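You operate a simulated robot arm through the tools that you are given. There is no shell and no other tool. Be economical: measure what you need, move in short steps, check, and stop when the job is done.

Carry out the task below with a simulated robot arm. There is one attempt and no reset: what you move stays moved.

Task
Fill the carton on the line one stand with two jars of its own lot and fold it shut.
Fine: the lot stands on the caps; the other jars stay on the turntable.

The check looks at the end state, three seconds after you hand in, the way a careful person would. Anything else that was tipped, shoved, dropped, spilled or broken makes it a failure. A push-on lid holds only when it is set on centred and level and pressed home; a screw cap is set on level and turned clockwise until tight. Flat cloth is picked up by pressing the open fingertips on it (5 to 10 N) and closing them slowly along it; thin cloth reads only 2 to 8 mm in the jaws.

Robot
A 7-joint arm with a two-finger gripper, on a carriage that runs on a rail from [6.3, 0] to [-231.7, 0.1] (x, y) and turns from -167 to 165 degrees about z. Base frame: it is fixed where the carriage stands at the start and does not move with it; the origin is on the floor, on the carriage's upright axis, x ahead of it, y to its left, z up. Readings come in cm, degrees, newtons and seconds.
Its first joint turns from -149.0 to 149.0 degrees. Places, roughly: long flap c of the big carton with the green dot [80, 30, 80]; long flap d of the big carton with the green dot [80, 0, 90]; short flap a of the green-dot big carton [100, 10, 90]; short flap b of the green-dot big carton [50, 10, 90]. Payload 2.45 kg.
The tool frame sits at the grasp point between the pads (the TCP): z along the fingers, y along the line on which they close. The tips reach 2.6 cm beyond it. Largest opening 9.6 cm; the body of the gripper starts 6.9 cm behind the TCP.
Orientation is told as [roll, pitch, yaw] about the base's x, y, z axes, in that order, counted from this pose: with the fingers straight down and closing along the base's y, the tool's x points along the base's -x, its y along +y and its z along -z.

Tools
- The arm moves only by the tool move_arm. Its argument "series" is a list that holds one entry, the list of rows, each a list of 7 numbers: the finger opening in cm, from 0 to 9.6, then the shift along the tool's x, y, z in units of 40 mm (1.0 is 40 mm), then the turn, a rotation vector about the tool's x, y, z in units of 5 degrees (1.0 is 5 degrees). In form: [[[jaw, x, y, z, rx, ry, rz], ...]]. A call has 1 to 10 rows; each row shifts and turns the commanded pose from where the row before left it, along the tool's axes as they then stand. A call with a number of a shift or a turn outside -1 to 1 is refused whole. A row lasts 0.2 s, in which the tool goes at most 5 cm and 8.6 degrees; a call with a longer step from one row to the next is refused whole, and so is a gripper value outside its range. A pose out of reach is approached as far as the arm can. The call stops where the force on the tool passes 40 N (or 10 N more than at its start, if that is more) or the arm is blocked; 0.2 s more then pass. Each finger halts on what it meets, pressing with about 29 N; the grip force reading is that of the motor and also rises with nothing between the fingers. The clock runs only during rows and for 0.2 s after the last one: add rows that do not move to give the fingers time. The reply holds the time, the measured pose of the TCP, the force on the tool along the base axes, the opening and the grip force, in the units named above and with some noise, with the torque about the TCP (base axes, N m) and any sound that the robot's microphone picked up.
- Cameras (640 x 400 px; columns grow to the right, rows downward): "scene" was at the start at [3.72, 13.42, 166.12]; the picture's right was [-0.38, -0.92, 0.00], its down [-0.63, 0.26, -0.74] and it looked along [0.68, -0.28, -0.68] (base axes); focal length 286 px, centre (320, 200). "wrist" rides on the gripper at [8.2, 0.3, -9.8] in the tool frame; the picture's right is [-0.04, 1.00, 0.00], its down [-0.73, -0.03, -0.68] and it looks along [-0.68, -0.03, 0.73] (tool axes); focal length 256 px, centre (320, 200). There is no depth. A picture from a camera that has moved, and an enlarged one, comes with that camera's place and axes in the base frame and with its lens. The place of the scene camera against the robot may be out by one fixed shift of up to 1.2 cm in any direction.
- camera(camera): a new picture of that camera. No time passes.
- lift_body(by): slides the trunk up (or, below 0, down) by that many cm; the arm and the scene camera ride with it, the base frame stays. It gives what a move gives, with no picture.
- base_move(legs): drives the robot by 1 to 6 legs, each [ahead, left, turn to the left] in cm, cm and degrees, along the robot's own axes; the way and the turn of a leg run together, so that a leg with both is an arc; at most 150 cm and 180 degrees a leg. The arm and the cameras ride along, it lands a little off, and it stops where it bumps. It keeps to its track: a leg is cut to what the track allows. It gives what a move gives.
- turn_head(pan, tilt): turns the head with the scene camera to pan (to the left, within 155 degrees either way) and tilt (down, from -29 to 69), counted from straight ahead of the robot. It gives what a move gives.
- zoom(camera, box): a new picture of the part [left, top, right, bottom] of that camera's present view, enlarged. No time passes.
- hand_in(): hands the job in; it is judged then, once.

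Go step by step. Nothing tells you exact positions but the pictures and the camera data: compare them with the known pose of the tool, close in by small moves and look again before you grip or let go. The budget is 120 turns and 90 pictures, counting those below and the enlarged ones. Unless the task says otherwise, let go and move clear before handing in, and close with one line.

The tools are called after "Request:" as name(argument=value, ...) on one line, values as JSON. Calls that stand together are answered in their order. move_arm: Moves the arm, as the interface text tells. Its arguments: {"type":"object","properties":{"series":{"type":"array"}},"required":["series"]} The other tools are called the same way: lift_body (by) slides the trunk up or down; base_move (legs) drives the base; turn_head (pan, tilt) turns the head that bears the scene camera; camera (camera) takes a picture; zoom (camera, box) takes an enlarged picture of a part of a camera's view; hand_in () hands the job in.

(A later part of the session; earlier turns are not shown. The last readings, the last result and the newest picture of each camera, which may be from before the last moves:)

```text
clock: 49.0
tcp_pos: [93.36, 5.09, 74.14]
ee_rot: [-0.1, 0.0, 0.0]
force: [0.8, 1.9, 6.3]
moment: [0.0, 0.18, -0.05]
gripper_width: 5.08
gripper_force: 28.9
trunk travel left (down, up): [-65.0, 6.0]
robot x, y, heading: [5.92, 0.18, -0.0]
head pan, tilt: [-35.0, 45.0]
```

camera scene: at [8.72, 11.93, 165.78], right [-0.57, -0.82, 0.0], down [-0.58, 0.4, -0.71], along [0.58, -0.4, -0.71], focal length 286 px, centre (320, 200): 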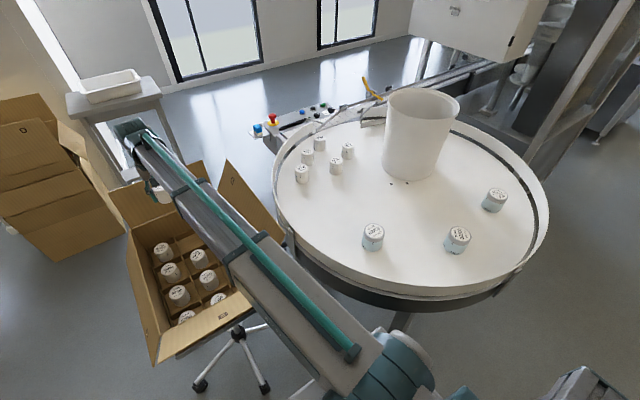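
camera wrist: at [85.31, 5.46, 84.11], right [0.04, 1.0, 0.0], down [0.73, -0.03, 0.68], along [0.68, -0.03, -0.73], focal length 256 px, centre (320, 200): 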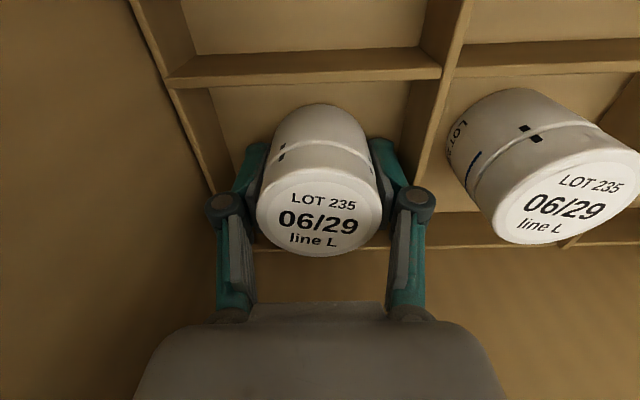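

Touching the floor. Release, rise and look at everything.

Request:
move_arm(series=[[[6.6, 0, 0, 0, 0, 0, 0], [6.6, 0, 0, 0, 0, 0, 0], [6.6, 0, 0, -0.3, 0, 0, 0], [6.6, 0, 0, -0.8, 0, 0, 0], [6.6, 0, 0, -1, 0, 0, 0], [6.6, 0, 0, -1, 0, 0, 0], [6.6, 0, 0, -1, 0, 0, 0], [6.6, 0, 0, -1, 0, 0, 0], [6.6, 0, 0, -1, 0, 0, 0], [6.6, 0, 0, -1, 0, 0, 0]]])

Request:
move_arm(series=[[[6.6, 0.3, 0, -1, 0, 0, 0], [6.6, 0.3, 0, -1, 0, 0, 0], [6.6, 0.3, 0, -1, 0, 0, 0], [6.6, 0.5, 0, -1, 0, 0, 0], [6.6, 1, 0.3, 0, 0, 0, 0], [6.6, 1, 0.3, 0, 0, 0, 0], [6.6, 1, 0.3, 0, 0, 0, 0], [6.6, 1, 0.3, 0, 0, 0, 0]]])

Request:
turn_head(pan=5, tilt=50)

Request:
camera(camera="scene")

Request:
camera(camera="wrist")

```text
clock: 51.2
tcp_pos: [93.13, 5.11, 102.67]
ee_rot: [0.0, 0.0, 0.1]
force: [0.2, 0.5, 0.1]
moment: [-0.01, -0.01, -0.02]
gripper_width: 6.62
gripper_force: 0.0
trunk travel left (down, up): [-65.0, 6.0]
robot x, y, heading: [6.0, 0.27, -0.2]
head pan, tilt: [-35.0, 45.0]
```

```text
clock: 53.0
tcp_pos: [71.84, 9.77, 118.65]
ee_rot: [-0.1, 0.0, 0.0]
force: [-0.2, -1.0, 0.7]
moment: [0.01, -0.01, -0.03]
gripper_width: 6.63
gripper_force: 0.1
trunk travel left (down, up): [-65.0, 6.0]
robot x, y, heading: [5.88, -0.13, 0.2]
head pan, tilt: [-35.0, 45.0]
```

```text
clock: 54.1
tcp_pos: [71.88, 9.8, 118.68]
ee_rot: [0.0, -0.1, 0.2]
force: [0.5, -0.6, 1.1]
moment: [0.03, -0.01, -0.02]
gripper_width: 6.61
gripper_force: 0.1
trunk travel left (down, up): [-65.0, 6.0]
robot x, y, heading: [5.89, 0.24, 0.3]
head pan, tilt: [5.0, 50.0]
```

```text
54 pictures are left
camera scene: at [9.68, 17.25, 165.09], right [0.09, -1.0, 0.0], down [-0.76, -0.07, -0.64], along [0.64, 0.06, -0.77], focal length 286 px, centre (320, 200)
```

scene: 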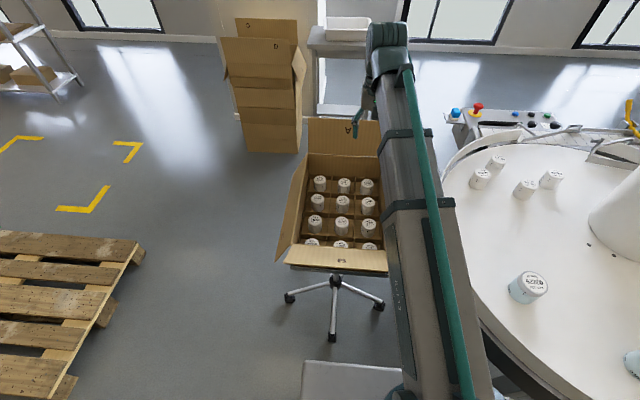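

```text
53 pictures are left
camera wrist: at [63.84, 10.15, 128.49], right [0.04, 1.0, 0.0], down [0.73, -0.03, 0.68], along [0.68, -0.03, -0.73], focal length 256 px, centre (320, 200)
```

wrist: 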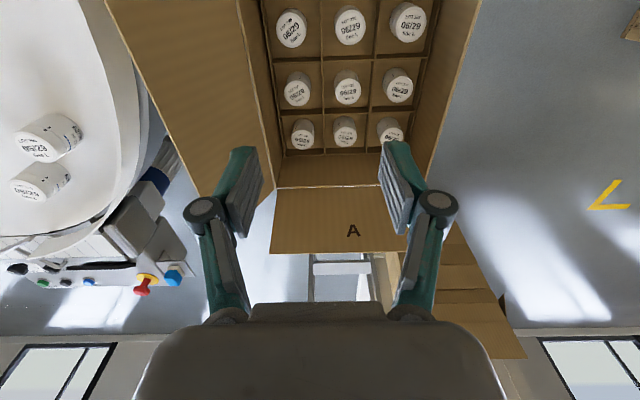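

All 12 cells are filled. Flaps A (near-vertical, top edge ~(101.6, z102)), B (leaning ~50° out, edge ~(44, z96)), C hanging outside at +y, D leaning out at -y. I'll start with A: closed fingers go beyond it and sweep it inward.

Request:
move_arm(series=[[[0, -0.95, 0.05, 0, 0, 0, 0], [0, -0.95, 0.05, 0, 0, 0, 0], [0, -0.95, 0.05, 0, 0, 0, 0], [0, -0.95, 0.05, 0, 0, 0, 0], [0, -0.95, 0.05, 0, 0, 0, 0], [0, -0.95, 0.05, 0, 0, 0, 0], [0, -0.95, 0.05, 0.2, 0, 0, 0], [0, -0.95, 0.05, 0.4, 0, 0, 0], [0, -0.95, 0.05, 0.6, 0, 0, 0], [0, 0, 0, 0, 0, 0, 0]]])

Request:
camera(camera="scene")

Request:
camera(camera="wrist")

```text
clock: 56.3
tcp_pos: [106.1, 11.42, 113.85]
ee_rot: [-0.1, 0.0, 0.1]
force: [0.1, -0.2, 0.0]
moment: [0.03, -0.04, -0.01]
gripper_width: 0.01
gripper_force: 28.3
trunk travel left (down, up): [-65.0, 6.0]
robot x, y, heading: [5.92, -0.1, 0.2]
head pan, tilt: [5.0, 50.0]
```

```text
52 pictures are left
camera scene: at [9.64, 17.25, 165.09], right [0.09, -1.0, 0.0], down [-0.76, -0.07, -0.64], along [0.64, 0.06, -0.77], focal length 286 px, centre (320, 200)
```

scene: 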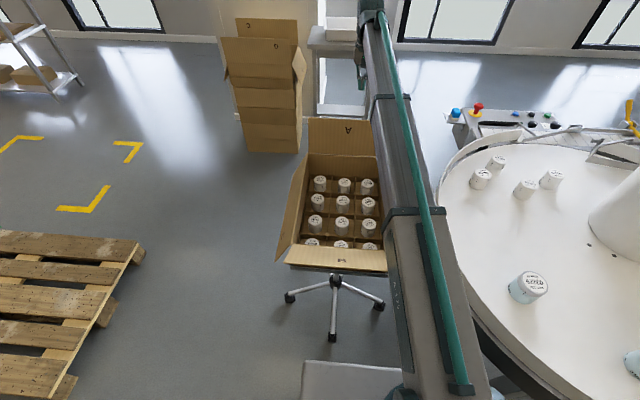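

```text
51 pictures are left
camera wrist: at [98.03, 11.9, 123.66], right [0.04, 1.0, 0.0], down [0.73, -0.03, 0.68], along [0.68, -0.03, -0.73], focal length 256 px, centre (320, 200)
```

wrist: 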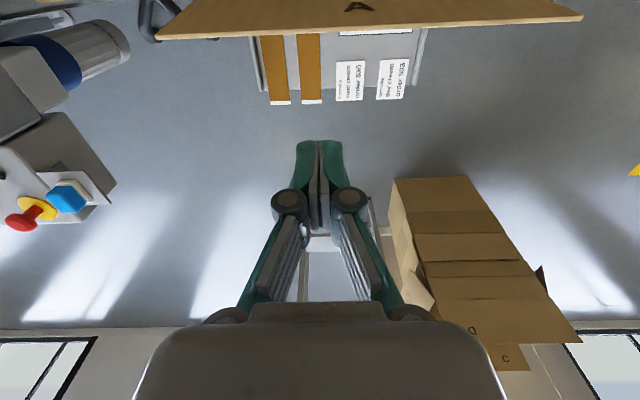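

The finger is beyond flap A's edge. Descend to tip height ~97 and pull inward a little.

Request:
move_arm(series=[[[0, 0, 0, 0.9, 0, 0, 0], [0, 0, 0, 0.9, 0, 0, 0], [0, 0, 0, 0.9, 0, 0, 0], [0, 0, 0, 0.75, 0, 0, 0], [0, 0.4, 0, 0, 0, 0, 0], [0, 0.4, 0, 0, 0, 0, 0], [0, 0.4, 0, 0, 0, 0, 0]]])

Request:
camera(camera="wrist")

```text
clock: 57.9
tcp_pos: [101.2, 11.71, 99.85]
ee_rot: [0.0, 0.0, 0.2]
force: [-1.0, -0.6, -0.4]
moment: [0.0, 0.02, 0.02]
gripper_width: 0.0
gripper_force: 28.5
trunk travel left (down, up): [-65.0, 6.0]
robot x, y, heading: [6.23, -0.12, -0.1]
head pan, tilt: [5.0, 50.0]
```

```text
50 pictures are left
camera wrist: at [93.22, 12.12, 109.73], right [0.04, 1.0, 0.0], down [0.73, -0.03, 0.68], along [0.68, -0.03, -0.73], focal length 256 px, centre (320, 200)
```

wrist: 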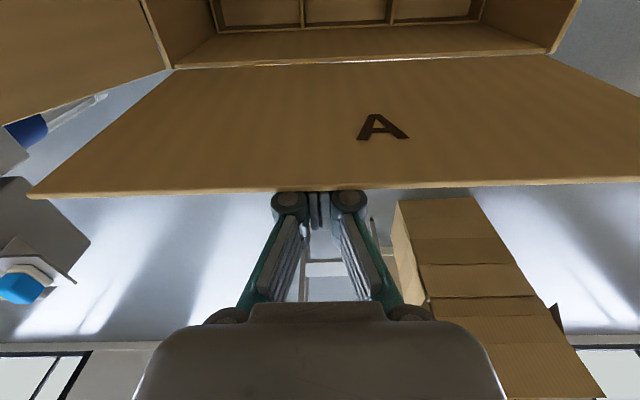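

Contacting flap A. Sweep it along its arc to about 75°.

Request:
move_arm(series=[[[0, 0.55, 0, 0.06, 0, 0, 0], [0, 0.55, 0, 0.06, 0, 0, 0], [0, 0.44, 0, 0.25, 0, 0, 0], [0, 0.44, 0, 0.25, 0, 0, 0], [0, 0.33, 0, 0.38, 0, 0, 0], [0, 0.33, 0, 0.38, 0, 0, 0], [0, 0.14, 0, 0.34, 0, 0, 0], [0, 0.14, 0, 0.34, 0, 0, 0], [0, 0, 0, 0, 0, 0, 0]]])

Request:
camera(camera="wrist")

```text
clock: 59.9
tcp_pos: [89.44, 11.55, 91.69]
ee_rot: [0.0, -0.1, 0.1]
force: [0.7, 0.2, 0.1]
moment: [0.0, -0.01, 0.01]
gripper_width: 0.0
gripper_force: 28.7
trunk travel left (down, up): [-65.0, 6.0]
robot x, y, heading: [6.19, -0.2, 0.2]
head pan, tilt: [5.0, 50.0]
```

```text
49 pictures are left
camera wrist: at [81.37, 11.94, 101.45], right [0.04, 1.0, 0.0], down [0.73, -0.03, 0.68], along [0.68, -0.03, -0.73], focal length 256 px, centre (320, 200)
```

wrist: 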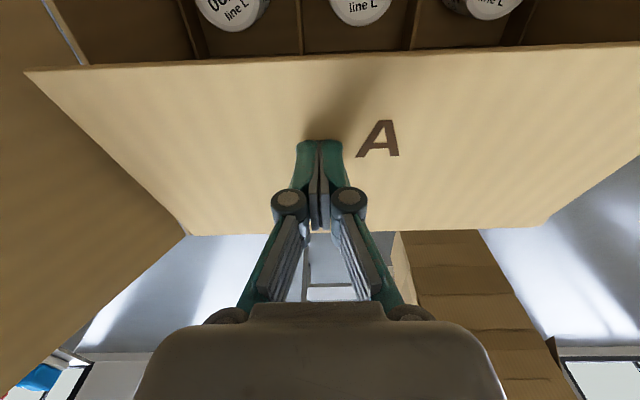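

Flap A folds easily. Press to horizontal, then lift to check it stays.

Request:
move_arm(series=[[[0, 0.05, 0, 0.3, 0, 0, 0], [0, 0.03, 0, 0.3, 0, 0, 0], [0, 0, 0, 0.08, 0, 0, 0], [0, 0, 0, 0, 0, 0, 0]]])

Request:
move_arm(series=[[[0, 0, 0, -0.6, 0, 0, 0], [0, 0, 0, -1, 0, 0, 0], [0, 0, 0, -1, 0, 0, 0], [0, 0.2, 0, -1, 0, 0, 0], [0, 1, 0, -0.7, 0, 0, 0], [0, 1, 0, -0.7, 0, 0, 0], [0, 1, 0, -0.7, 0, 0, 0]]])

Request:
camera(camera="wrist")

Request:
camera(camera="scene")

```text
clock: 60.9
tcp_pos: [89.14, 11.64, 88.83]
ee_rot: [0.0, 0.0, 0.0]
force: [-0.4, -0.5, 0.5]
moment: [-0.07, -0.01, 0.01]
gripper_width: 0.62
gripper_force: 28.3
trunk travel left (down, up): [-65.0, 6.0]
robot x, y, heading: [6.06, -0.14, 0.4]
head pan, tilt: [5.0, 50.0]
```

```text
clock: 62.5
tcp_pos: [76.23, 11.61, 111.96]
ee_rot: [0.0, -0.1, 0.1]
force: [0.3, -0.5, -0.3]
moment: [-0.02, 0.0, -0.02]
gripper_width: 0.01
gripper_force: 28.6
trunk travel left (down, up): [-65.0, 6.0]
robot x, y, heading: [5.76, -0.04, -0.1]
head pan, tilt: [5.0, 50.0]
```

```text
48 pictures are left
camera wrist: at [68.16, 11.97, 121.77], right [0.04, 1.0, 0.0], down [0.73, -0.03, 0.68], along [0.68, -0.03, -0.73], focal length 256 px, centre (320, 200)
```

wrist: 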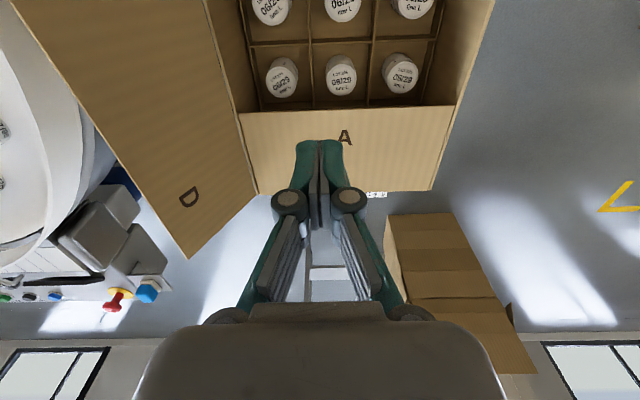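

```text
47 pictures are left
camera scene: at [9.61, 17.24, 165.08], right [0.09, -1.0, 0.0], down [-0.76, -0.07, -0.64], along [0.64, 0.06, -0.77], focal length 286 px, centre (320, 200)
```

scene: 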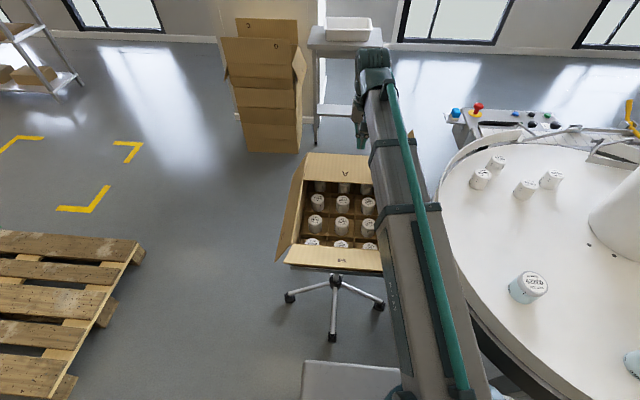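

Flap A is lying flat and stays. Next flap B: I'll drive back ~36 cm on the rail so it's in comfortable reach.

Request:
base_move(legs=[[-36, 0, 0]])

Request:
camera(camera="wrist")

Request:
camera(camera="scene")

```text
clock: 64.8
tcp_pos: [39.88, 12.25, 111.88]
ee_rot: [0.0, 0.1, 0.6]
force: [-0.1, -0.5, 0.6]
moment: [0.02, -0.04, 0.01]
gripper_width: 0.0
gripper_force: 28.3
trunk travel left (down, up): [-65.0, 6.0]
robot x, y, heading: [-30.19, 0.22, 0.8]
head pan, tilt: [5.0, 50.0]
```

```text
46 pictures are left
camera wrist: at [31.85, 12.54, 121.73], right [0.03, 1.0, 0.0], down [0.73, -0.02, 0.68], along [0.68, -0.02, -0.73], focal length 256 px, centre (320, 200)
```

wrist: 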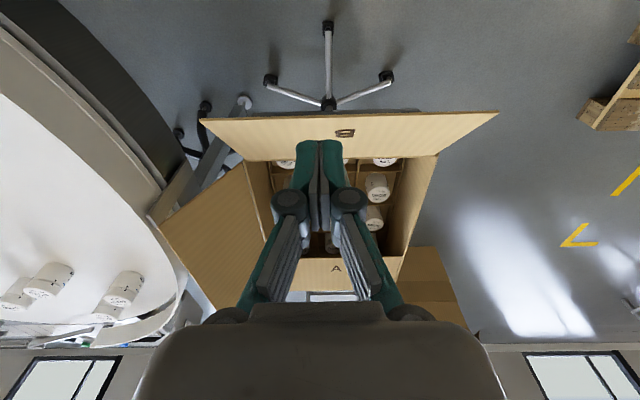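

```text
45 pictures are left
camera scene: at [-26.83, 17.3, 165.09], right [0.1, -1.0, 0.0], down [-0.76, -0.07, -0.64], along [0.64, 0.06, -0.77], focal length 286 px, centre (320, 200)
```

scene: 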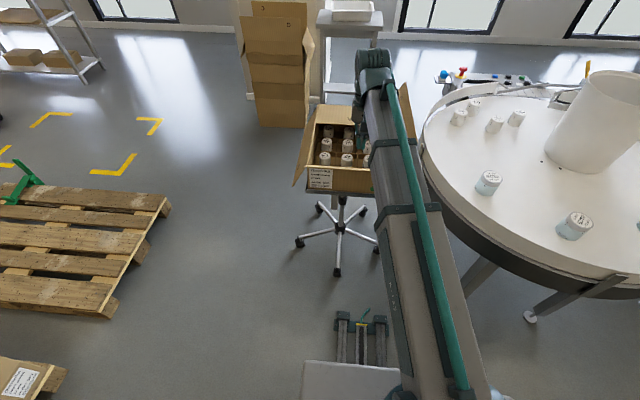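

B's outer edge is at x≈43.3, z≈97. Descend just outside it at x≈38.8, then push inward until about vertical.

Request:
move_arm(series=[[[0, 0.28, 0.6, 0.5, 0, 0, 0], [0, 0, 0, 0.9, 0, 0, 0], [0, 0, 0, 0.9, 0, 0, 0], [0, 0, 0, 0.9, 0, 0, 0], [0, 0, 0, 0.5, 0, 0, 0], [0, -0.5, 0, 0, 0, 0, 0], [0, -0.5, 0, 0, 0, 0, 0], [0, -0.5, 0, 0, 0, 0, 0]]])

Request:
camera(camera="wrist")

```text
clock: 66.6
tcp_pos: [44.9, 14.66, 96.97]
ee_rot: [-0.1, 0.0, 0.5]
force: [0.5, -0.3, -0.3]
moment: [-0.01, -0.03, 0.01]
gripper_width: 0.0
gripper_force: 28.5
trunk travel left (down, up): [-65.0, 6.0]
robot x, y, heading: [-30.23, -0.13, 0.7]
head pan, tilt: [5.0, 50.0]
```

```text
44 pictures are left
camera wrist: at [36.75, 14.95, 106.83], right [0.03, 1.0, 0.0], down [0.73, -0.02, 0.68], along [0.68, -0.02, -0.73], focal length 256 px, centre (320, 200)
```

wrist: 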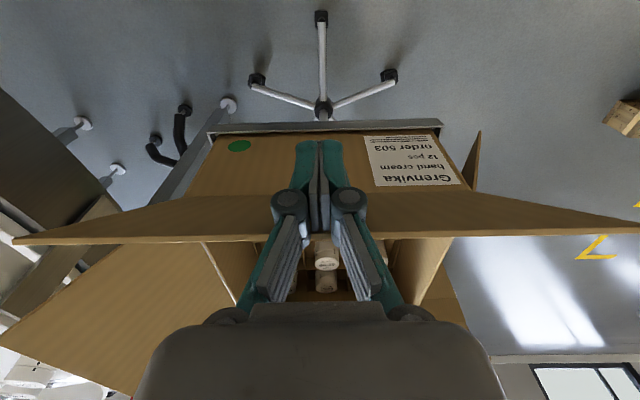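

Green dot confirmed and B is lifting freely. Continue past vertical and down.

Request:
move_arm(series=[[[0, -0.7, 0, 0, 0, 0, 0], [0, -0.7, 0, 0, 0, 0, 0], [0, -0.7, 0, 0, 0, 0, 0], [0, -0.7, 0, 0, 0, 0, 0], [0, -0.7, 0, 0, 0, 0, 0], [0, -0.34, 0, 0.2, 0, 0, 0], [0, -0.34, 0, 0.2, 0, 0, 0], [0, -0.25, 0, 0.3, 0, 0, 0], [0, -0.25, 0, 0.3, 0, 0, 0], [0, 0, 0, 0, 0, 0, 0]]])

Request:
camera(camera="wrist")

```text
clock: 67.2
tcp_pos: [48.81, 14.75, 97.97]
ee_rot: [0.0, -0.2, 0.5]
force: [-10.3, -1.6, 30.3]
moment: [0.03, -0.67, -0.06]
gripper_width: 0.59
gripper_force: 28.2
trunk travel left (down, up): [-65.0, 6.0]
robot x, y, heading: [-30.5, 0.4, 0.5]
head pan, tilt: [5.0, 50.0]
stopped in row 2: the force on the tool passed its limit at 48 N (the readings are from after the stop); the commanded pose is now the measured one
```

```text
43 pictures are left
camera wrist: at [40.72, 14.89, 107.7], right [0.03, 1.0, 0.0], down [0.73, -0.02, 0.68], along [0.68, -0.02, -0.73], focal length 256 px, centre (320, 200)
```

wrist: 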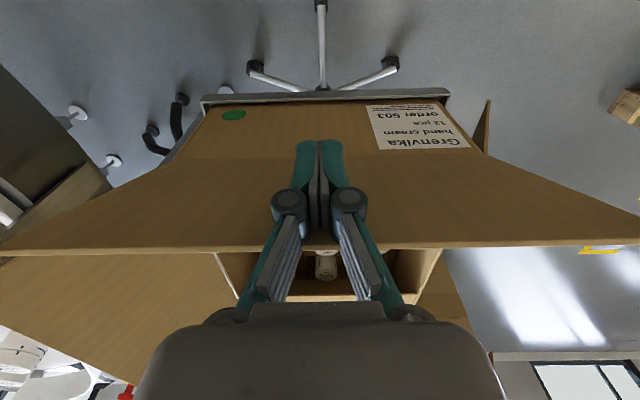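

The flap edge caught under the finger knuckle. Back off slightly, raise so the edge lies on the fingertip, and continue.

Request:
move_arm(series=[[[0, 0.4, 0, 0, 0, 0, 0], [0, 0, 0, -0.5, 0, 0, 0], [0, 0, 0, -0.4, 0, 0, 0]]])

Request:
camera(camera="wrist")

```text
clock: 68.0
tcp_pos: [47.68, 14.5, 100.91]
ee_rot: [0.0, 0.1, 0.7]
force: [0.2, -0.6, -0.6]
moment: [0.0, 0.0, -0.01]
gripper_width: 0.03
gripper_force: 28.6
trunk travel left (down, up): [-65.0, 6.0]
robot x, y, heading: [-30.21, -0.03, 0.7]
head pan, tilt: [5.0, 50.0]
```

```text
42 pictures are left
camera wrist: at [39.56, 14.82, 110.73], right [0.03, 1.0, 0.0], down [0.73, -0.02, 0.68], along [0.68, -0.02, -0.73], focal length 256 px, centre (320, 200)
```

wrist: 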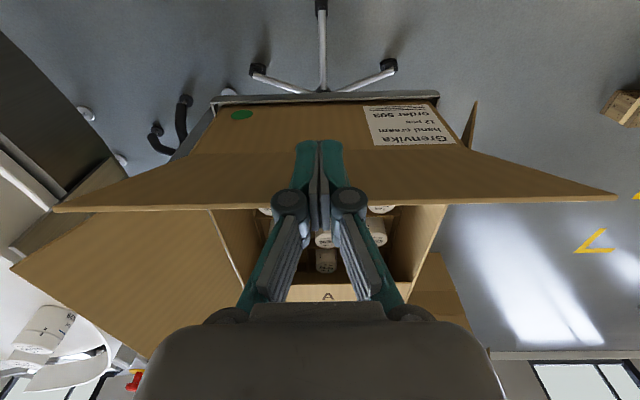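

Request:
move_arm(series=[[[0, -0.2, 0, -0.2, 0, 0, 0], [0, -0.35, 0, 0, 0, 0, 0], [0, -0.35, 0, -0.05, 0, 0, 0], [0, -0.35, 0, -0.05, 0, 0, 0], [0, -0.35, 0, 0, 0, 0, 0], [0, -0.35, 0, 0, 0, 0, 0], [0, -0.35, 0, 0, 0, 0, 0], [0, 0, 0, 0, 0, 0, 0]]])

Request:
camera(camera="wrist")

```text
clock: 69.8
tcp_pos: [56.81, 14.77, 102.22]
ee_rot: [0.1, 0.0, 0.5]
force: [0.5, 0.1, 0.1]
moment: [0.0, -0.02, -0.02]
gripper_width: 0.02
gripper_force: 28.5
trunk travel left (down, up): [-65.0, 6.0]
robot x, y, heading: [-30.3, 0.03, 0.4]
head pan, tilt: [5.0, 50.0]
```

```text
41 pictures are left
camera wrist: at [48.76, 15.04, 112.12], right [0.03, 1.0, 0.0], down [0.73, -0.02, 0.68], along [0.68, -0.02, -0.73], focal length 256 px, centre (320, 200)
```

wrist: 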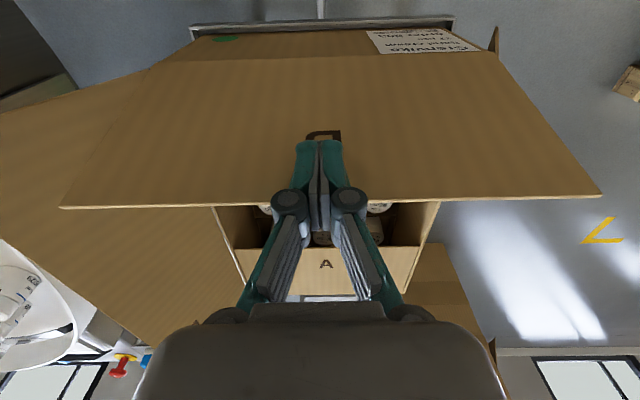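

Flap B is upright. Continue over and down along its arc.

Request:
move_arm(series=[[[0, -0.56, 0, 0.22, 0, 0, 0], [0, -0.56, 0, 0.22, 0, 0, 0], [0, -0.46, 0, 0.33, 0, 0, 0], [0, -0.46, 0, 0.33, 0, 0, 0], [0, -0.33, 0, 0.46, 0, 0, 0], [0, -0.33, 0, 0.46, 0, 0, 0], [0, -0.13, 0, 0.4, 0, 0, 0], [0, -0.13, 0, 0.4, 0, 0, 0], [0, -0.02, 0, 0.25, 0, 0, 0], [0, -0.02, 0, 0.25, 0, 0, 0]]])

Request:
camera(camera="wrist")

```text
clock: 72.0
tcp_pos: [68.71, 14.8, 88.9]
ee_rot: [0.0, 0.0, 0.7]
force: [0.2, -0.4, -0.2]
moment: [0.01, 0.0, 0.0]
gripper_width: 0.0
gripper_force: 28.7
trunk travel left (down, up): [-65.0, 6.0]
robot x, y, heading: [-29.96, 0.24, 0.4]
head pan, tilt: [5.0, 50.0]
```

```text
40 pictures are left
camera wrist: at [60.6, 15.04, 98.72], right [0.03, 1.0, 0.0], down [0.73, -0.02, 0.68], along [0.68, -0.02, -0.73], focal length 256 px, centre (320, 200)
```

wrist: 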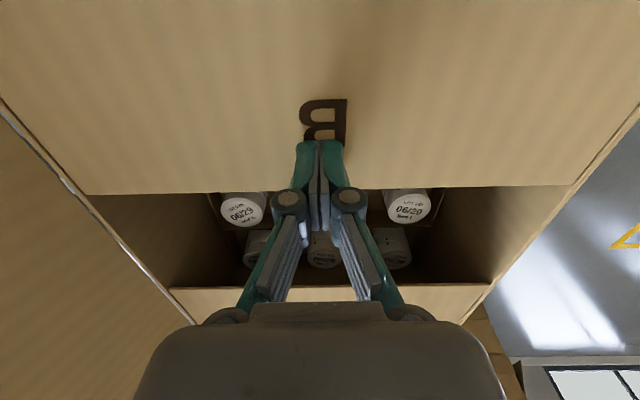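

B lies flat. C hangs outside, so I plan a horizontal tool (pointing +x, camera out to +y) working from the B end for C and D. First rise and retreat.

Request:
move_arm(series=[[[0, 0, 0, -0.5, 0, 0, 0], [0, 0, 0, -0.9, 0, 0, 0], [0, 0, 0, -1, 0, 0, 0], [0, 0, 0, -1, 0, 0, 0], [0, 0, 0, -1, 0, 0, 0], [0, 0.2, 0.2, -1, 0, 0, 0], [0, 0.8, 0.7, -0.3, 0, 0, 0], [0, 0.8, 0.7, 0, 0, 0, 0], [0, 0.8, 0.7, 0, 0, 0, 0], [0, 0.8, 0.7, 0, 0, 0, 0]]])

Request:
move_arm(series=[[[0, 0.8, 0.7, 0, 0, 0, 0], [0, 0.8, 0.7, 0, 0, 0, 0], [0, 0, 0, 0, -0.924, -0.924, 0.924], [0, 0, 0, 0, -0.924, -0.924, 0.924], [0, 0, 0, 0, -0.924, -0.924, 0.924], [0, 0, 0, 0, -0.924, -0.924, 0.924], [0, 0, 0, 0, -0.924, -0.924, 0.924], [0, 0, 0, 0, 0, 0, 0]]])

Request:
camera(camera="scene")

```text
clock: 74.2
tcp_pos: [55.17, 26.83, 111.31]
ee_rot: [0.0, 0.0, 0.5]
force: [-0.2, -0.2, 0.5]
moment: [-0.01, -0.02, -0.02]
gripper_width: 0.0
gripper_force: 28.5
trunk travel left (down, up): [-65.0, 6.0]
robot x, y, heading: [-30.46, -0.24, 0.8]
head pan, tilt: [5.0, 50.0]
```

```text
clock: 76.0
tcp_pos: [48.82, 32.31, 111.52]
ee_rot: [28.1, -17.0, -27.5]
force: [0.2, -0.7, 0.6]
moment: [-0.01, -0.03, -0.01]
gripper_width: 0.0
gripper_force: 27.9
trunk travel left (down, up): [-65.0, 6.0]
robot x, y, heading: [-30.15, -0.08, 0.3]
head pan, tilt: [5.0, 50.0]
```

```text
39 pictures are left
camera scene: at [-26.78, 17.3, 165.08], right [0.1, -1.0, 0.0], down [-0.76, -0.07, -0.64], along [0.64, 0.06, -0.77], focal length 286 px, centre (320, 200)
```

scene: 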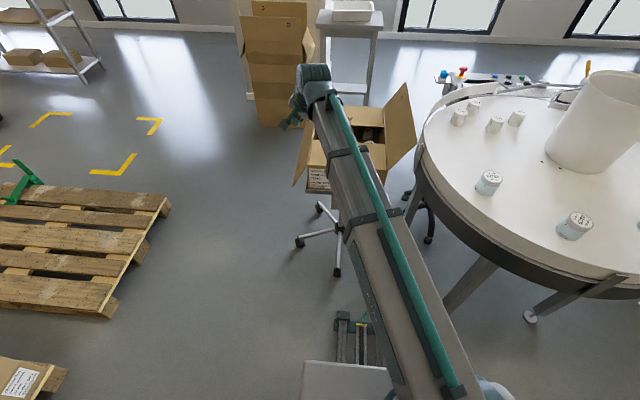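

Continue the rotation.

Request:
move_arm(series=[[[0, 0, 0, 0, -0.924, -0.924, 0.924], [0, 0, 0, 0, -0.924, -0.924, 0.924], [0, 0, 0, 0, -0.924, -0.924, 0.924], [0, 0, 0, 0, -0.924, -0.924, 0.924], [0, 0, 0, 0, -0.924, -0.924, 0.924], [0, 0, 0, 0, -0.924, -0.924, 0.924], [0, 0, 0, 0, -0.924, -0.924, 0.924], [0, 0, 0, 0, -0.924, -0.924, 0.924], [0, 0, 0, 0, -0.924, -0.924, 0.924], [0, 0, 0, 0, -0.924, -0.924, 0.924]]])

Request:
camera(camera="scene")

Request:
camera(camera="wrist")

```text
clock: 78.2
tcp_pos: [48.73, 32.21, 112.83]
ee_rot: [86.9, -2.5, -87.0]
force: [-0.1, 0.1, 0.5]
moment: [0.02, -0.02, 0.03]
gripper_width: 0.0
gripper_force: 28.4
out of reach, approached as far as the arm can: row 10
trunk travel left (down, up): [-65.0, 6.0]
robot x, y, heading: [-30.45, 0.07, 0.5]
head pan, tilt: [5.0, 50.0]
```

```text
38 pictures are left
camera scene: at [-26.78, 17.28, 165.09], right [0.1, -1.0, 0.0], down [-0.76, -0.07, -0.64], along [0.64, 0.06, -0.77], focal length 286 px, centre (320, 200)
```

scene: 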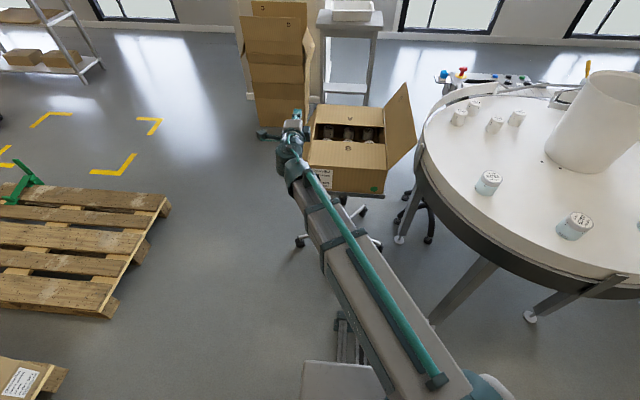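

```text
37 pictures are left
camera wrist: at [38.63, 39.91, 113.28], right [0.05, 0.01, 1.0], down [-0.64, -0.77, 0.04], along [0.77, -0.64, -0.04], focal length 256 px, centre (320, 200)
```

wrist: 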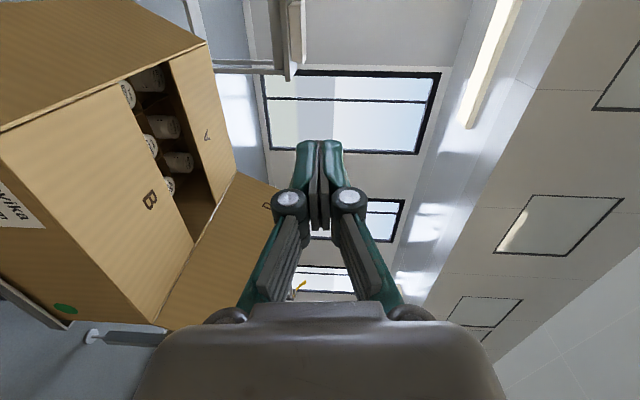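

Orientation is nearly horizontal (limited by reach at this height). Lowering the trunk by 30 cm helps the arm and brings the tool to flap C's level in front of the carton.

Request:
lift_body(by=-30)

Request:
camera(camera="wrist")

Request:
camera(camera="scene")

```text
clock: 81.2
tcp_pos: [48.8, 32.04, 82.72]
ee_rot: [86.9, -2.6, -87.0]
force: [1.0, -0.1, 0.1]
moment: [-0.01, -0.01, 0.0]
gripper_width: 0.0
gripper_force: 28.7
trunk travel left (down, up): [-35.0, 36.0]
robot x, y, heading: [-30.38, -0.27, 0.4]
head pan, tilt: [5.0, 50.0]
```

```text
36 pictures are left
camera wrist: at [38.63, 39.92, 83.28], right [0.06, 0.01, 1.0], down [-0.64, -0.77, 0.04], along [0.77, -0.64, -0.04], focal length 256 px, centre (320, 200)
```

wrist: 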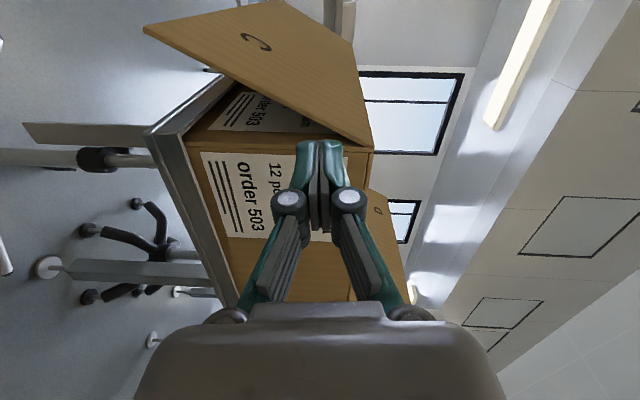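

```text
35 pictures are left
camera scene: at [-26.79, 17.3, 135.09], right [0.1, -1.0, 0.0], down [-0.76, -0.07, -0.64], along [0.64, 0.06, -0.77], focal length 286 px, centre (320, 200)
```

scene: 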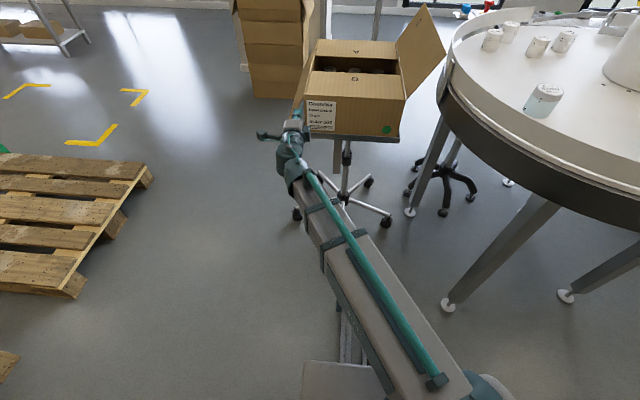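

C's free corner at the B end is ~(57, 37.9, 71.3), hinge at (30.5, 86). I'll drop to z≈75.5, y≈32.7 and then slide the fingertip +x into the wedge behind flap C.

Request:
move_arm(series=[[[0, 0.05, -0.6, 0, 0, 0, 0], [0, 0.05, -0.6, 0, 0, 0, 0], [0, 0, -0.5, 0, 0, 0, 0], [0, 0, 0, 0.7, 0, 0, 0], [0, 0, 0, 0, 0, 0, 0]]])

Request:
camera(camera="wrist")

```text
clock: 82.4
tcp_pos: [51.69, 31.83, 81.53]
ee_rot: [86.2, -2.8, -86.9]
force: [0.5, 0.3, 0.1]
moment: [0.03, -0.04, 0.0]
gripper_width: 0.0
gripper_force: 28.6
out of reach, approached as far as the arm can: row 1, 2, 3, 4
trunk travel left (down, up): [-35.0, 36.0]
robot x, y, heading: [-30.45, -0.13, 0.6]
head pan, tilt: [5.0, 50.0]
```

```text
34 pictures are left
camera wrist: at [41.56, 39.6, 82.15], right [0.07, 0.01, 1.0], down [-0.64, -0.77, 0.05], along [0.77, -0.64, -0.04], focal length 256 px, centre (320, 200)
```

wrist: 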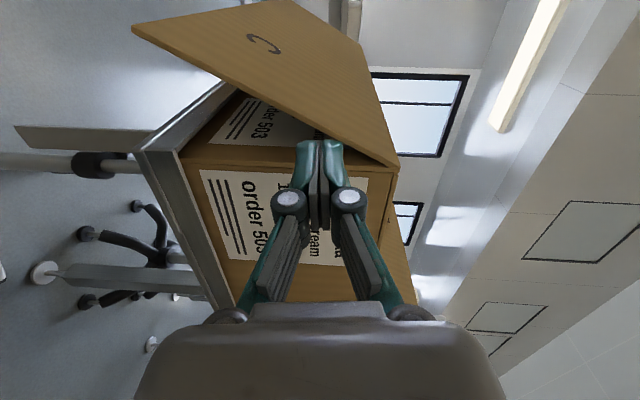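

The arm can't go lower in this configuration; use the trunk instead.

Request:
lift_body(by=-6)

Request:
move_arm(series=[[[0, 0, 0, 0, 0, 0, 0], [0, 0.1, 0, 0, 0, 0, 0]]])

```text
clock: 83.4
tcp_pos: [51.63, 31.94, 75.59]
ee_rot: [86.2, -2.7, -86.9]
force: [-0.3, 0.2, -0.7]
moment: [0.03, 0.01, 0.01]
gripper_width: 0.03
gripper_force: 28.7
trunk travel left (down, up): [-29.0, 42.0]
robot x, y, heading: [-30.46, -0.13, 0.8]
head pan, tilt: [5.0, 50.0]
```

```text
clock: 84.0
tcp_pos: [51.72, 32.3, 75.55]
ee_rot: [86.1, -2.9, -86.9]
force: [0.4, 0.6, 0.3]
moment: [-0.01, -0.01, 0.01]
gripper_width: 0.03
gripper_force: 28.5
trunk travel left (down, up): [-29.0, 42.0]
robot x, y, heading: [-30.22, 0.29, 0.6]
head pan, tilt: [5.0, 50.0]
```

Now insert +x behind flap C.

Request:
move_arm(series=[[[0, 0, 0, 0.6, 0, 0, 0], [0, 0, 0, 0.6, 0, 0, 0], [0, 0, 0.05, 0.6, 0, 0, 0], [0, 0, 0.05, 0.5, 0, 0, 0], [0, 0, 0, 0, 0, 0, 0]]])

Request:
camera(camera="wrist")

Request:
camera(camera="scene")

```text
clock: 85.2
tcp_pos: [60.83, 32.88, 75.25]
ee_rot: [86.2, -2.8, -87.0]
force: [0.3, 0.5, -0.3]
moment: [-0.01, -0.03, 0.01]
gripper_width: 0.0
gripper_force: 28.5
trunk travel left (down, up): [-29.0, 42.0]
robot x, y, heading: [-30.69, -0.15, 0.5]
head pan, tilt: [5.0, 50.0]
```

```text
33 pictures are left
camera wrist: at [50.66, 40.69, 75.88], right [0.07, 0.01, 1.0], down [-0.64, -0.77, 0.05], along [0.77, -0.64, -0.04], focal length 256 px, centre (320, 200)
```

wrist: 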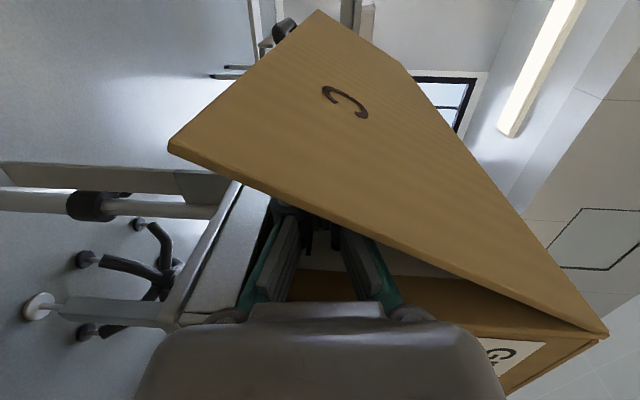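

```text
32 pictures are left
camera scene: at [-26.79, 17.3, 129.08], right [0.1, -1.0, 0.0], down [-0.76, -0.07, -0.64], along [0.64, 0.06, -0.77], focal length 286 px, centre (320, 200)
```

scene: 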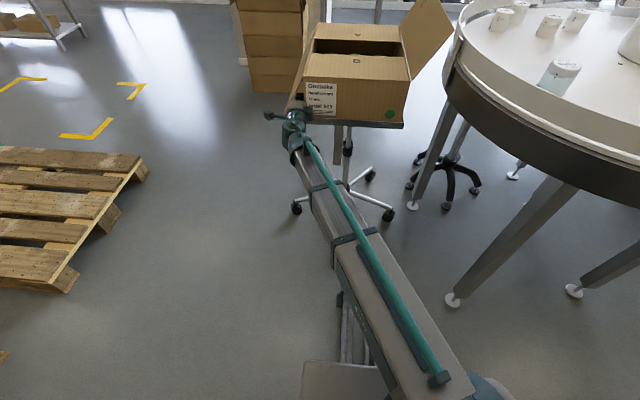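

Fingertip is behind C. Swing it outward and up along the arc, first part.

Request:
move_arm(series=[[[0, 0.5, 0.18, 0, 0, 0, 0], [0, 0.43, 0.18, -0.02, 0, 0, 0], [0, 0.35, 0.34, -0.03, 0, 0, 0], [0, 0.35, 0.34, -0.03, 0, 0, 0], [0, 0.22, 0.43, -0.03, 0, 0, 0], [0, 0.21, 0.43, -0.03, 0, 0, 0], [0, 0, 0, 0, 0, 0, 0]]])

Request:
camera(camera="wrist")

```text
clock: 86.8
tcp_pos: [60.41, 41.37, 82.73]
ee_rot: [86.2, -2.8, -86.8]
force: [-0.3, -0.2, 0.2]
moment: [0.0, -0.02, -0.01]
gripper_width: 0.0
gripper_force: 28.9
trunk travel left (down, up): [-29.0, 42.0]
robot x, y, heading: [-30.23, 0.09, 0.7]
head pan, tilt: [5.0, 50.0]
```

```text
31 pictures are left
camera wrist: at [50.31, 49.05, 83.13], right [0.07, 0.01, 1.0], down [-0.64, -0.77, 0.05], along [0.77, -0.64, -0.04], focal length 256 px, centre (320, 200)
```

wrist: 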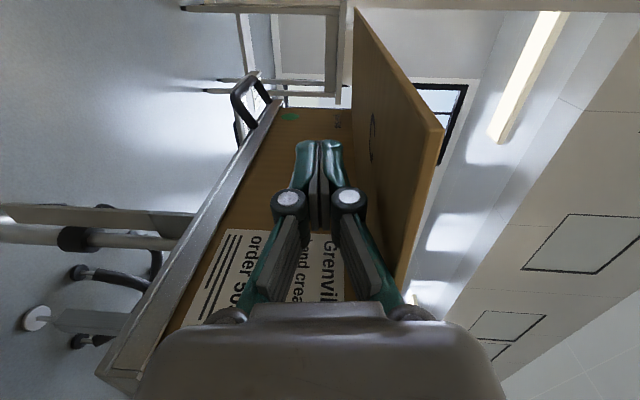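

C is nearly horizontal and follows the finger. Continue to upright.

Request:
move_arm(series=[[[0, 0.01, 0.48, -0.03, 0, 0, 0], [0, 0.01, 0.48, -0.03, 0, 0, 0], [0, -0.1, 0.48, -0.03, 0, 0, 0], [0, -0.1, 0.48, -0.03, 0, 0, 0], [0, -0.26, 0.4, -0.03, 0, 0, 0], [0, -0.26, 0.4, -0.03, 0, 0, 0], [0, -0.39, 0.29, -0.02, 0, 0, 0], [0, -0.39, 0.29, -0.02, 0, 0, 0], [0, -0.46, 0.14, -0.01, 0, 0, 0], [0, -0.46, 0.14, -0.01, 0, 0, 0]]])

Request:
camera(camera="wrist")

```text
clock: 89.0
tcp_pos: [60.93, 32.31, 97.38]
ee_rot: [86.1, -2.8, -86.9]
force: [0.0, 0.8, 0.5]
moment: [0.02, 0.02, -0.04]
gripper_width: 0.01
gripper_force: 28.5
trunk travel left (down, up): [-29.0, 42.0]
robot x, y, heading: [-30.45, 0.23, 0.5]
head pan, tilt: [5.0, 50.0]
```

```text
30 pictures are left
camera wrist: at [50.77, 40.02, 98.01], right [0.07, 0.01, 1.0], down [-0.64, -0.77, 0.05], along [0.77, -0.64, -0.04], focal length 256 px, centre (320, 200)
```

wrist: 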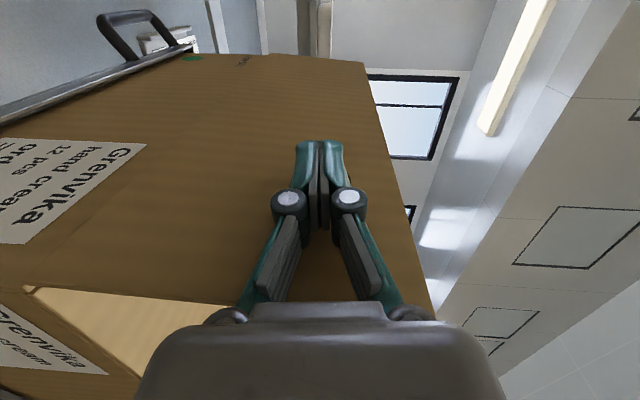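

C is upright. Continue folding it over and down to near flat.

Request:
move_arm(series=[[[0, -0.55, -0.08, 0, 0, 0, 0], [0, -0.55, -0.08, 0, 0, 0, 0], [0, -0.44, -0.2, 0.02, 0, 0, 0], [0, -0.44, -0.2, 0.02, 0, 0, 0], [0, -0.35, -0.33, 0.02, 0, 0, 0], [0, -0.35, -0.33, 0.02, 0, 0, 0], [0, -0.21, -0.43, 0.03, 0, 0, 0], [0, -0.21, -0.35, 0.03, 0, 0, 0], [0, 0, 0, 0, 0, 0, 0]]])

Request:
camera(camera="wrist")

Request:
camera(camera="scene")

```text
clock: 91.0
tcp_pos: [61.58, 19.8, 90.07]
ee_rot: [86.2, -2.9, -86.9]
force: [-0.4, 0.2, -0.3]
moment: [0.01, 0.02, 0.01]
gripper_width: 0.0
gripper_force: 28.5
trunk travel left (down, up): [-29.0, 42.0]
robot x, y, heading: [-30.03, 0.24, 0.7]
head pan, tilt: [5.0, 50.0]
```

```text
29 pictures are left
camera wrist: at [51.41, 27.49, 90.66], right [0.07, 0.01, 1.0], down [-0.64, -0.77, 0.05], along [0.77, -0.64, -0.04], focal length 256 px, centre (320, 200)
```

wrist: 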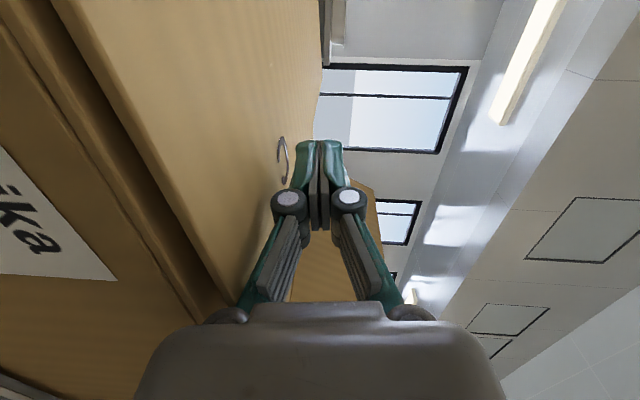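

```text
28 pictures are left
camera scene: at [-26.79, 17.3, 129.08], right [0.1, -1.0, 0.0], down [-0.76, -0.07, -0.64], along [0.64, 0.06, -0.77], focal length 286 px, centre (320, 200)
```

scene: 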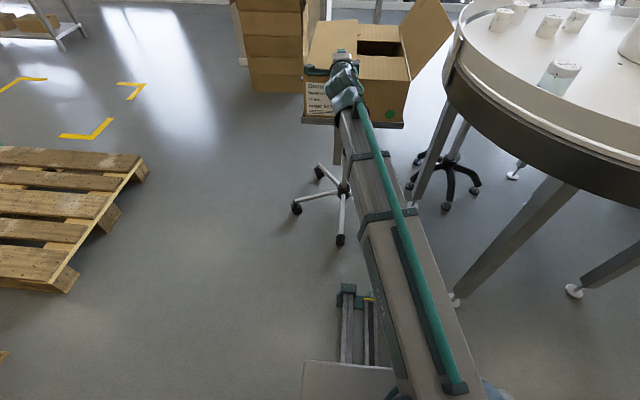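

Press C a bit further toward flat.

Request:
move_arm(series=[[[0, 0, -0.15, 0, 0, 0, 0], [0, 0, -0.15, 0, 0, 0, 0], [0, 0, -0.1, 0, 0, 0, 0], [0, 0, 0, 0, 0, 0, 0]]])

Request:
move_arm(series=[[[0, 0, 0.6, 0, 0, 0, 0], [0, 0, 0.9, 0, 0, 0, 0], [0, 0, 0.9, 0, 0, 0, 0], [0, 0, 0.9, -0.3, 0, 0, 0], [0, 0, 0, -1, 0, 0, 0], [0, 0, 0, -1, 0, 0, 0], [0, 0, 0, -1, 0, 0, 0]]])

Request:
camera(camera="scene")

Request:
camera(camera="wrist")

```text
clock: 92.1
tcp_pos: [61.15, 19.71, 89.03]
ee_rot: [86.8, -2.7, -86.6]
force: [-3.2, -0.6, 19.6]
moment: [-0.08, 1.23, 0.09]
gripper_width: 0.0
gripper_force: 28.3
trunk travel left (down, up): [-29.0, 42.0]
robot x, y, heading: [-30.57, 0.16, 0.4]
head pan, tilt: [5.0, 50.0]
stopped in row 4: the force on the tool passed its limit at 41 N (the readings are from after the stop); the commanded pose is now the measured one
```

```text
clock: 93.7
tcp_pos: [49.02, 19.74, 102.69]
ee_rot: [86.5, -2.9, -86.6]
force: [1.1, 0.0, -0.1]
moment: [0.0, -0.02, -0.01]
gripper_width: 0.0
gripper_force: 28.3
trunk travel left (down, up): [-29.0, 42.0]
robot x, y, heading: [-30.36, -0.13, 0.7]
head pan, tilt: [5.0, 50.0]
```

```text
27 pictures are left
camera scene: at [-26.76, 17.3, 129.08], right [0.1, -1.0, 0.0], down [-0.76, -0.07, -0.64], along [0.64, 0.06, -0.77], focal length 286 px, centre (320, 200)
```

scene: 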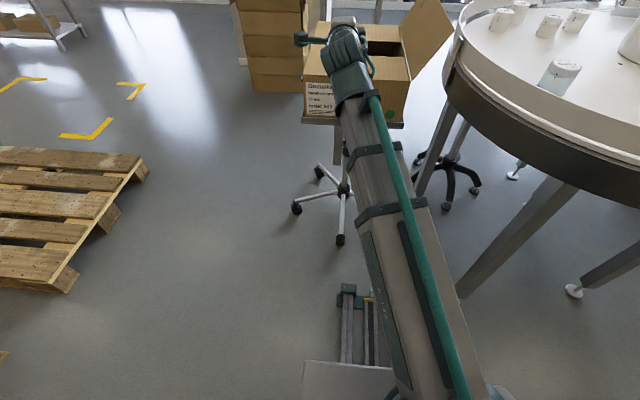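

```text
26 pictures are left
camera wrist: at [38.91, 27.4, 103.21], right [0.06, 0.01, 1.0], down [-0.64, -0.77, 0.05], along [0.77, -0.64, -0.04], focal length 256 px, centre (320, 200)
```

wrist: 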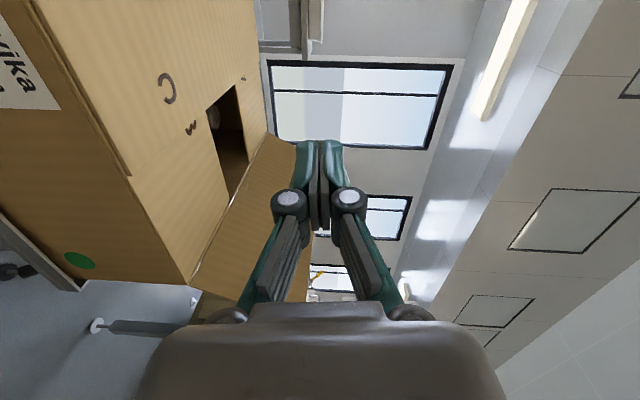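

C is flat. For D the turntable rim is too close at the B end, so I'll go back to a downward tool and sweep D at x≈85. Raising the trunk and rotating the tool down.

Request:
lift_body(by=25)

Request:
move_arm(series=[[[0, 0, 0, 0, 1, 0, 0], [0, 0, 0, 0, 1, 0, 0], [0, 0, 0, 0, 1, 0, 0], [0, 0, 0, 0, 1, 0, 0], [0, 0, 0, 0, 1, 0, 0], [0, 0, 0, 0, 1, 0, 0], [0, 0, 0, 0, 1, 0, 0], [0, 0, 0, 0, 1, 0, 0], [0, 0, 0, 0, 1, 0, 0]]])

Request:
move_arm(series=[[[0, 0, 0, 0, 1, 0, 0], [0, 0, 0, 0, 1, 0, 0], [0, 0, 0, 0, 1, 0, 0], [0, 0, 0, 0, 1, 0, 0], [0, 0, 0, 0, 1, 0, 0], [0, 0, 0, 0, 1, 0, 0], [0, 0, 0, 0, 1, 0, 0], [0, 0, 0, 0, 1, 0, 0], [0, 0, 0, 0, 0.5, 0, 0]]])

```text
clock: 96.3
tcp_pos: [49.22, 19.71, 127.76]
ee_rot: [86.4, -2.8, -86.6]
force: [-0.3, -0.1, 0.3]
moment: [0.0, 0.0, 0.01]
gripper_width: 0.01
gripper_force: 28.8
trunk travel left (down, up): [-54.0, 17.0]
robot x, y, heading: [-30.22, 0.05, 0.6]
head pan, tilt: [5.0, 50.0]
```

```text
clock: 98.3
tcp_pos: [49.19, 19.8, 127.7]
ee_rot: [41.4, -2.8, -86.7]
force: [0.7, -0.3, 0.7]
moment: [0.0, 0.01, -0.03]
gripper_width: 0.0
gripper_force: 27.8
trunk travel left (down, up): [-54.0, 17.0]
robot x, y, heading: [-30.03, -0.26, 0.7]
head pan, tilt: [5.0, 50.0]
```

```text
clock: 100.3
tcp_pos: [49.25, 19.75, 127.7]
ee_rot: [6.9, -2.6, -86.7]
force: [0.1, 0.5, 0.8]
moment: [-0.02, -0.03, 0.02]
gripper_width: 0.0
gripper_force: 27.7
out of reach, approached as far as the arm can: row 8
trunk travel left (down, up): [-54.0, 17.0]
robot x, y, heading: [-30.18, 0.22, 0.6]
head pan, tilt: [5.0, 50.0]
```

Now drive forward 35 cm and finish levelling the tool.

Request:
base_move(legs=[[35, 0, 0]])

Request:
move_arm(series=[[[0, 0, -0.2, 0.5, 0.7, 0, 0], [0, 0, 0, 0.3, 0.7, 0.5, 0.7]]])

Request:
camera(camera="wrist")

Request:
camera(camera="scene")

```text
clock: 102.5
tcp_pos: [84.15, 20.13, 127.59]
ee_rot: [6.9, -2.7, -86.4]
force: [0.8, -0.4, -0.4]
moment: [-0.01, 0.04, 0.01]
gripper_width: 0.03
gripper_force: 28.6
trunk travel left (down, up): [-54.0, 17.0]
robot x, y, heading: [4.53, -0.13, 1.0]
head pan, tilt: [5.0, 50.0]
```

```text
clock: 103.1
tcp_pos: [85.49, 20.28, 120.98]
ee_rot: [1.5, 0.3, -90.0]
force: [-0.6, 0.3, 0.4]
moment: [0.03, 0.02, 0.03]
gripper_width: 0.0
gripper_force: 28.3
out of reach, approached as far as the arm can: row 1, 2
trunk travel left (down, up): [-54.0, 17.0]
robot x, y, heading: [4.37, -0.06, 1.0]
head pan, tilt: [5.0, 50.0]
```

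```text
25 pictures are left
camera wrist: at [85.52, 28.4, 130.89], right [1.0, -0.04, 0.03], down [-0.05, -0.74, 0.67], along [-0.01, -0.67, -0.74], focal length 256 px, centre (320, 200)
```

wrist: 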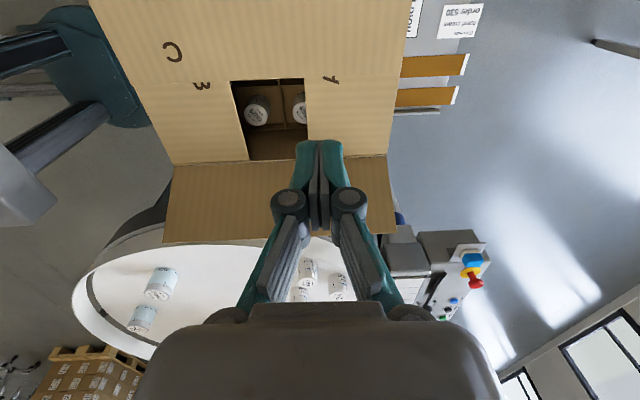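

```text
24 pictures are left
camera scene: at [8.07, 17.29, 154.09], right [0.1, -0.99, 0.0], down [-0.76, -0.08, -0.64], along [0.64, 0.07, -0.77], focal length 286 px, centre (320, 200)
```

scene: 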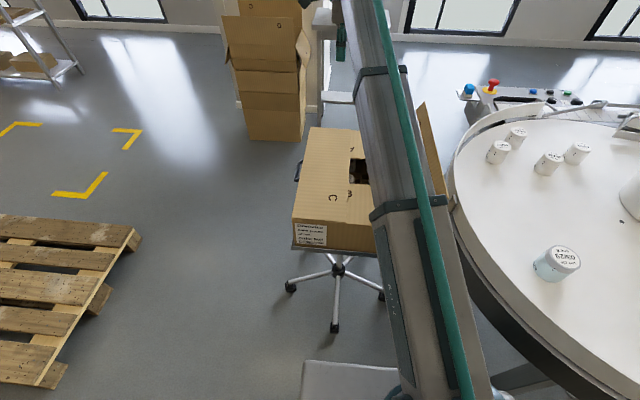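

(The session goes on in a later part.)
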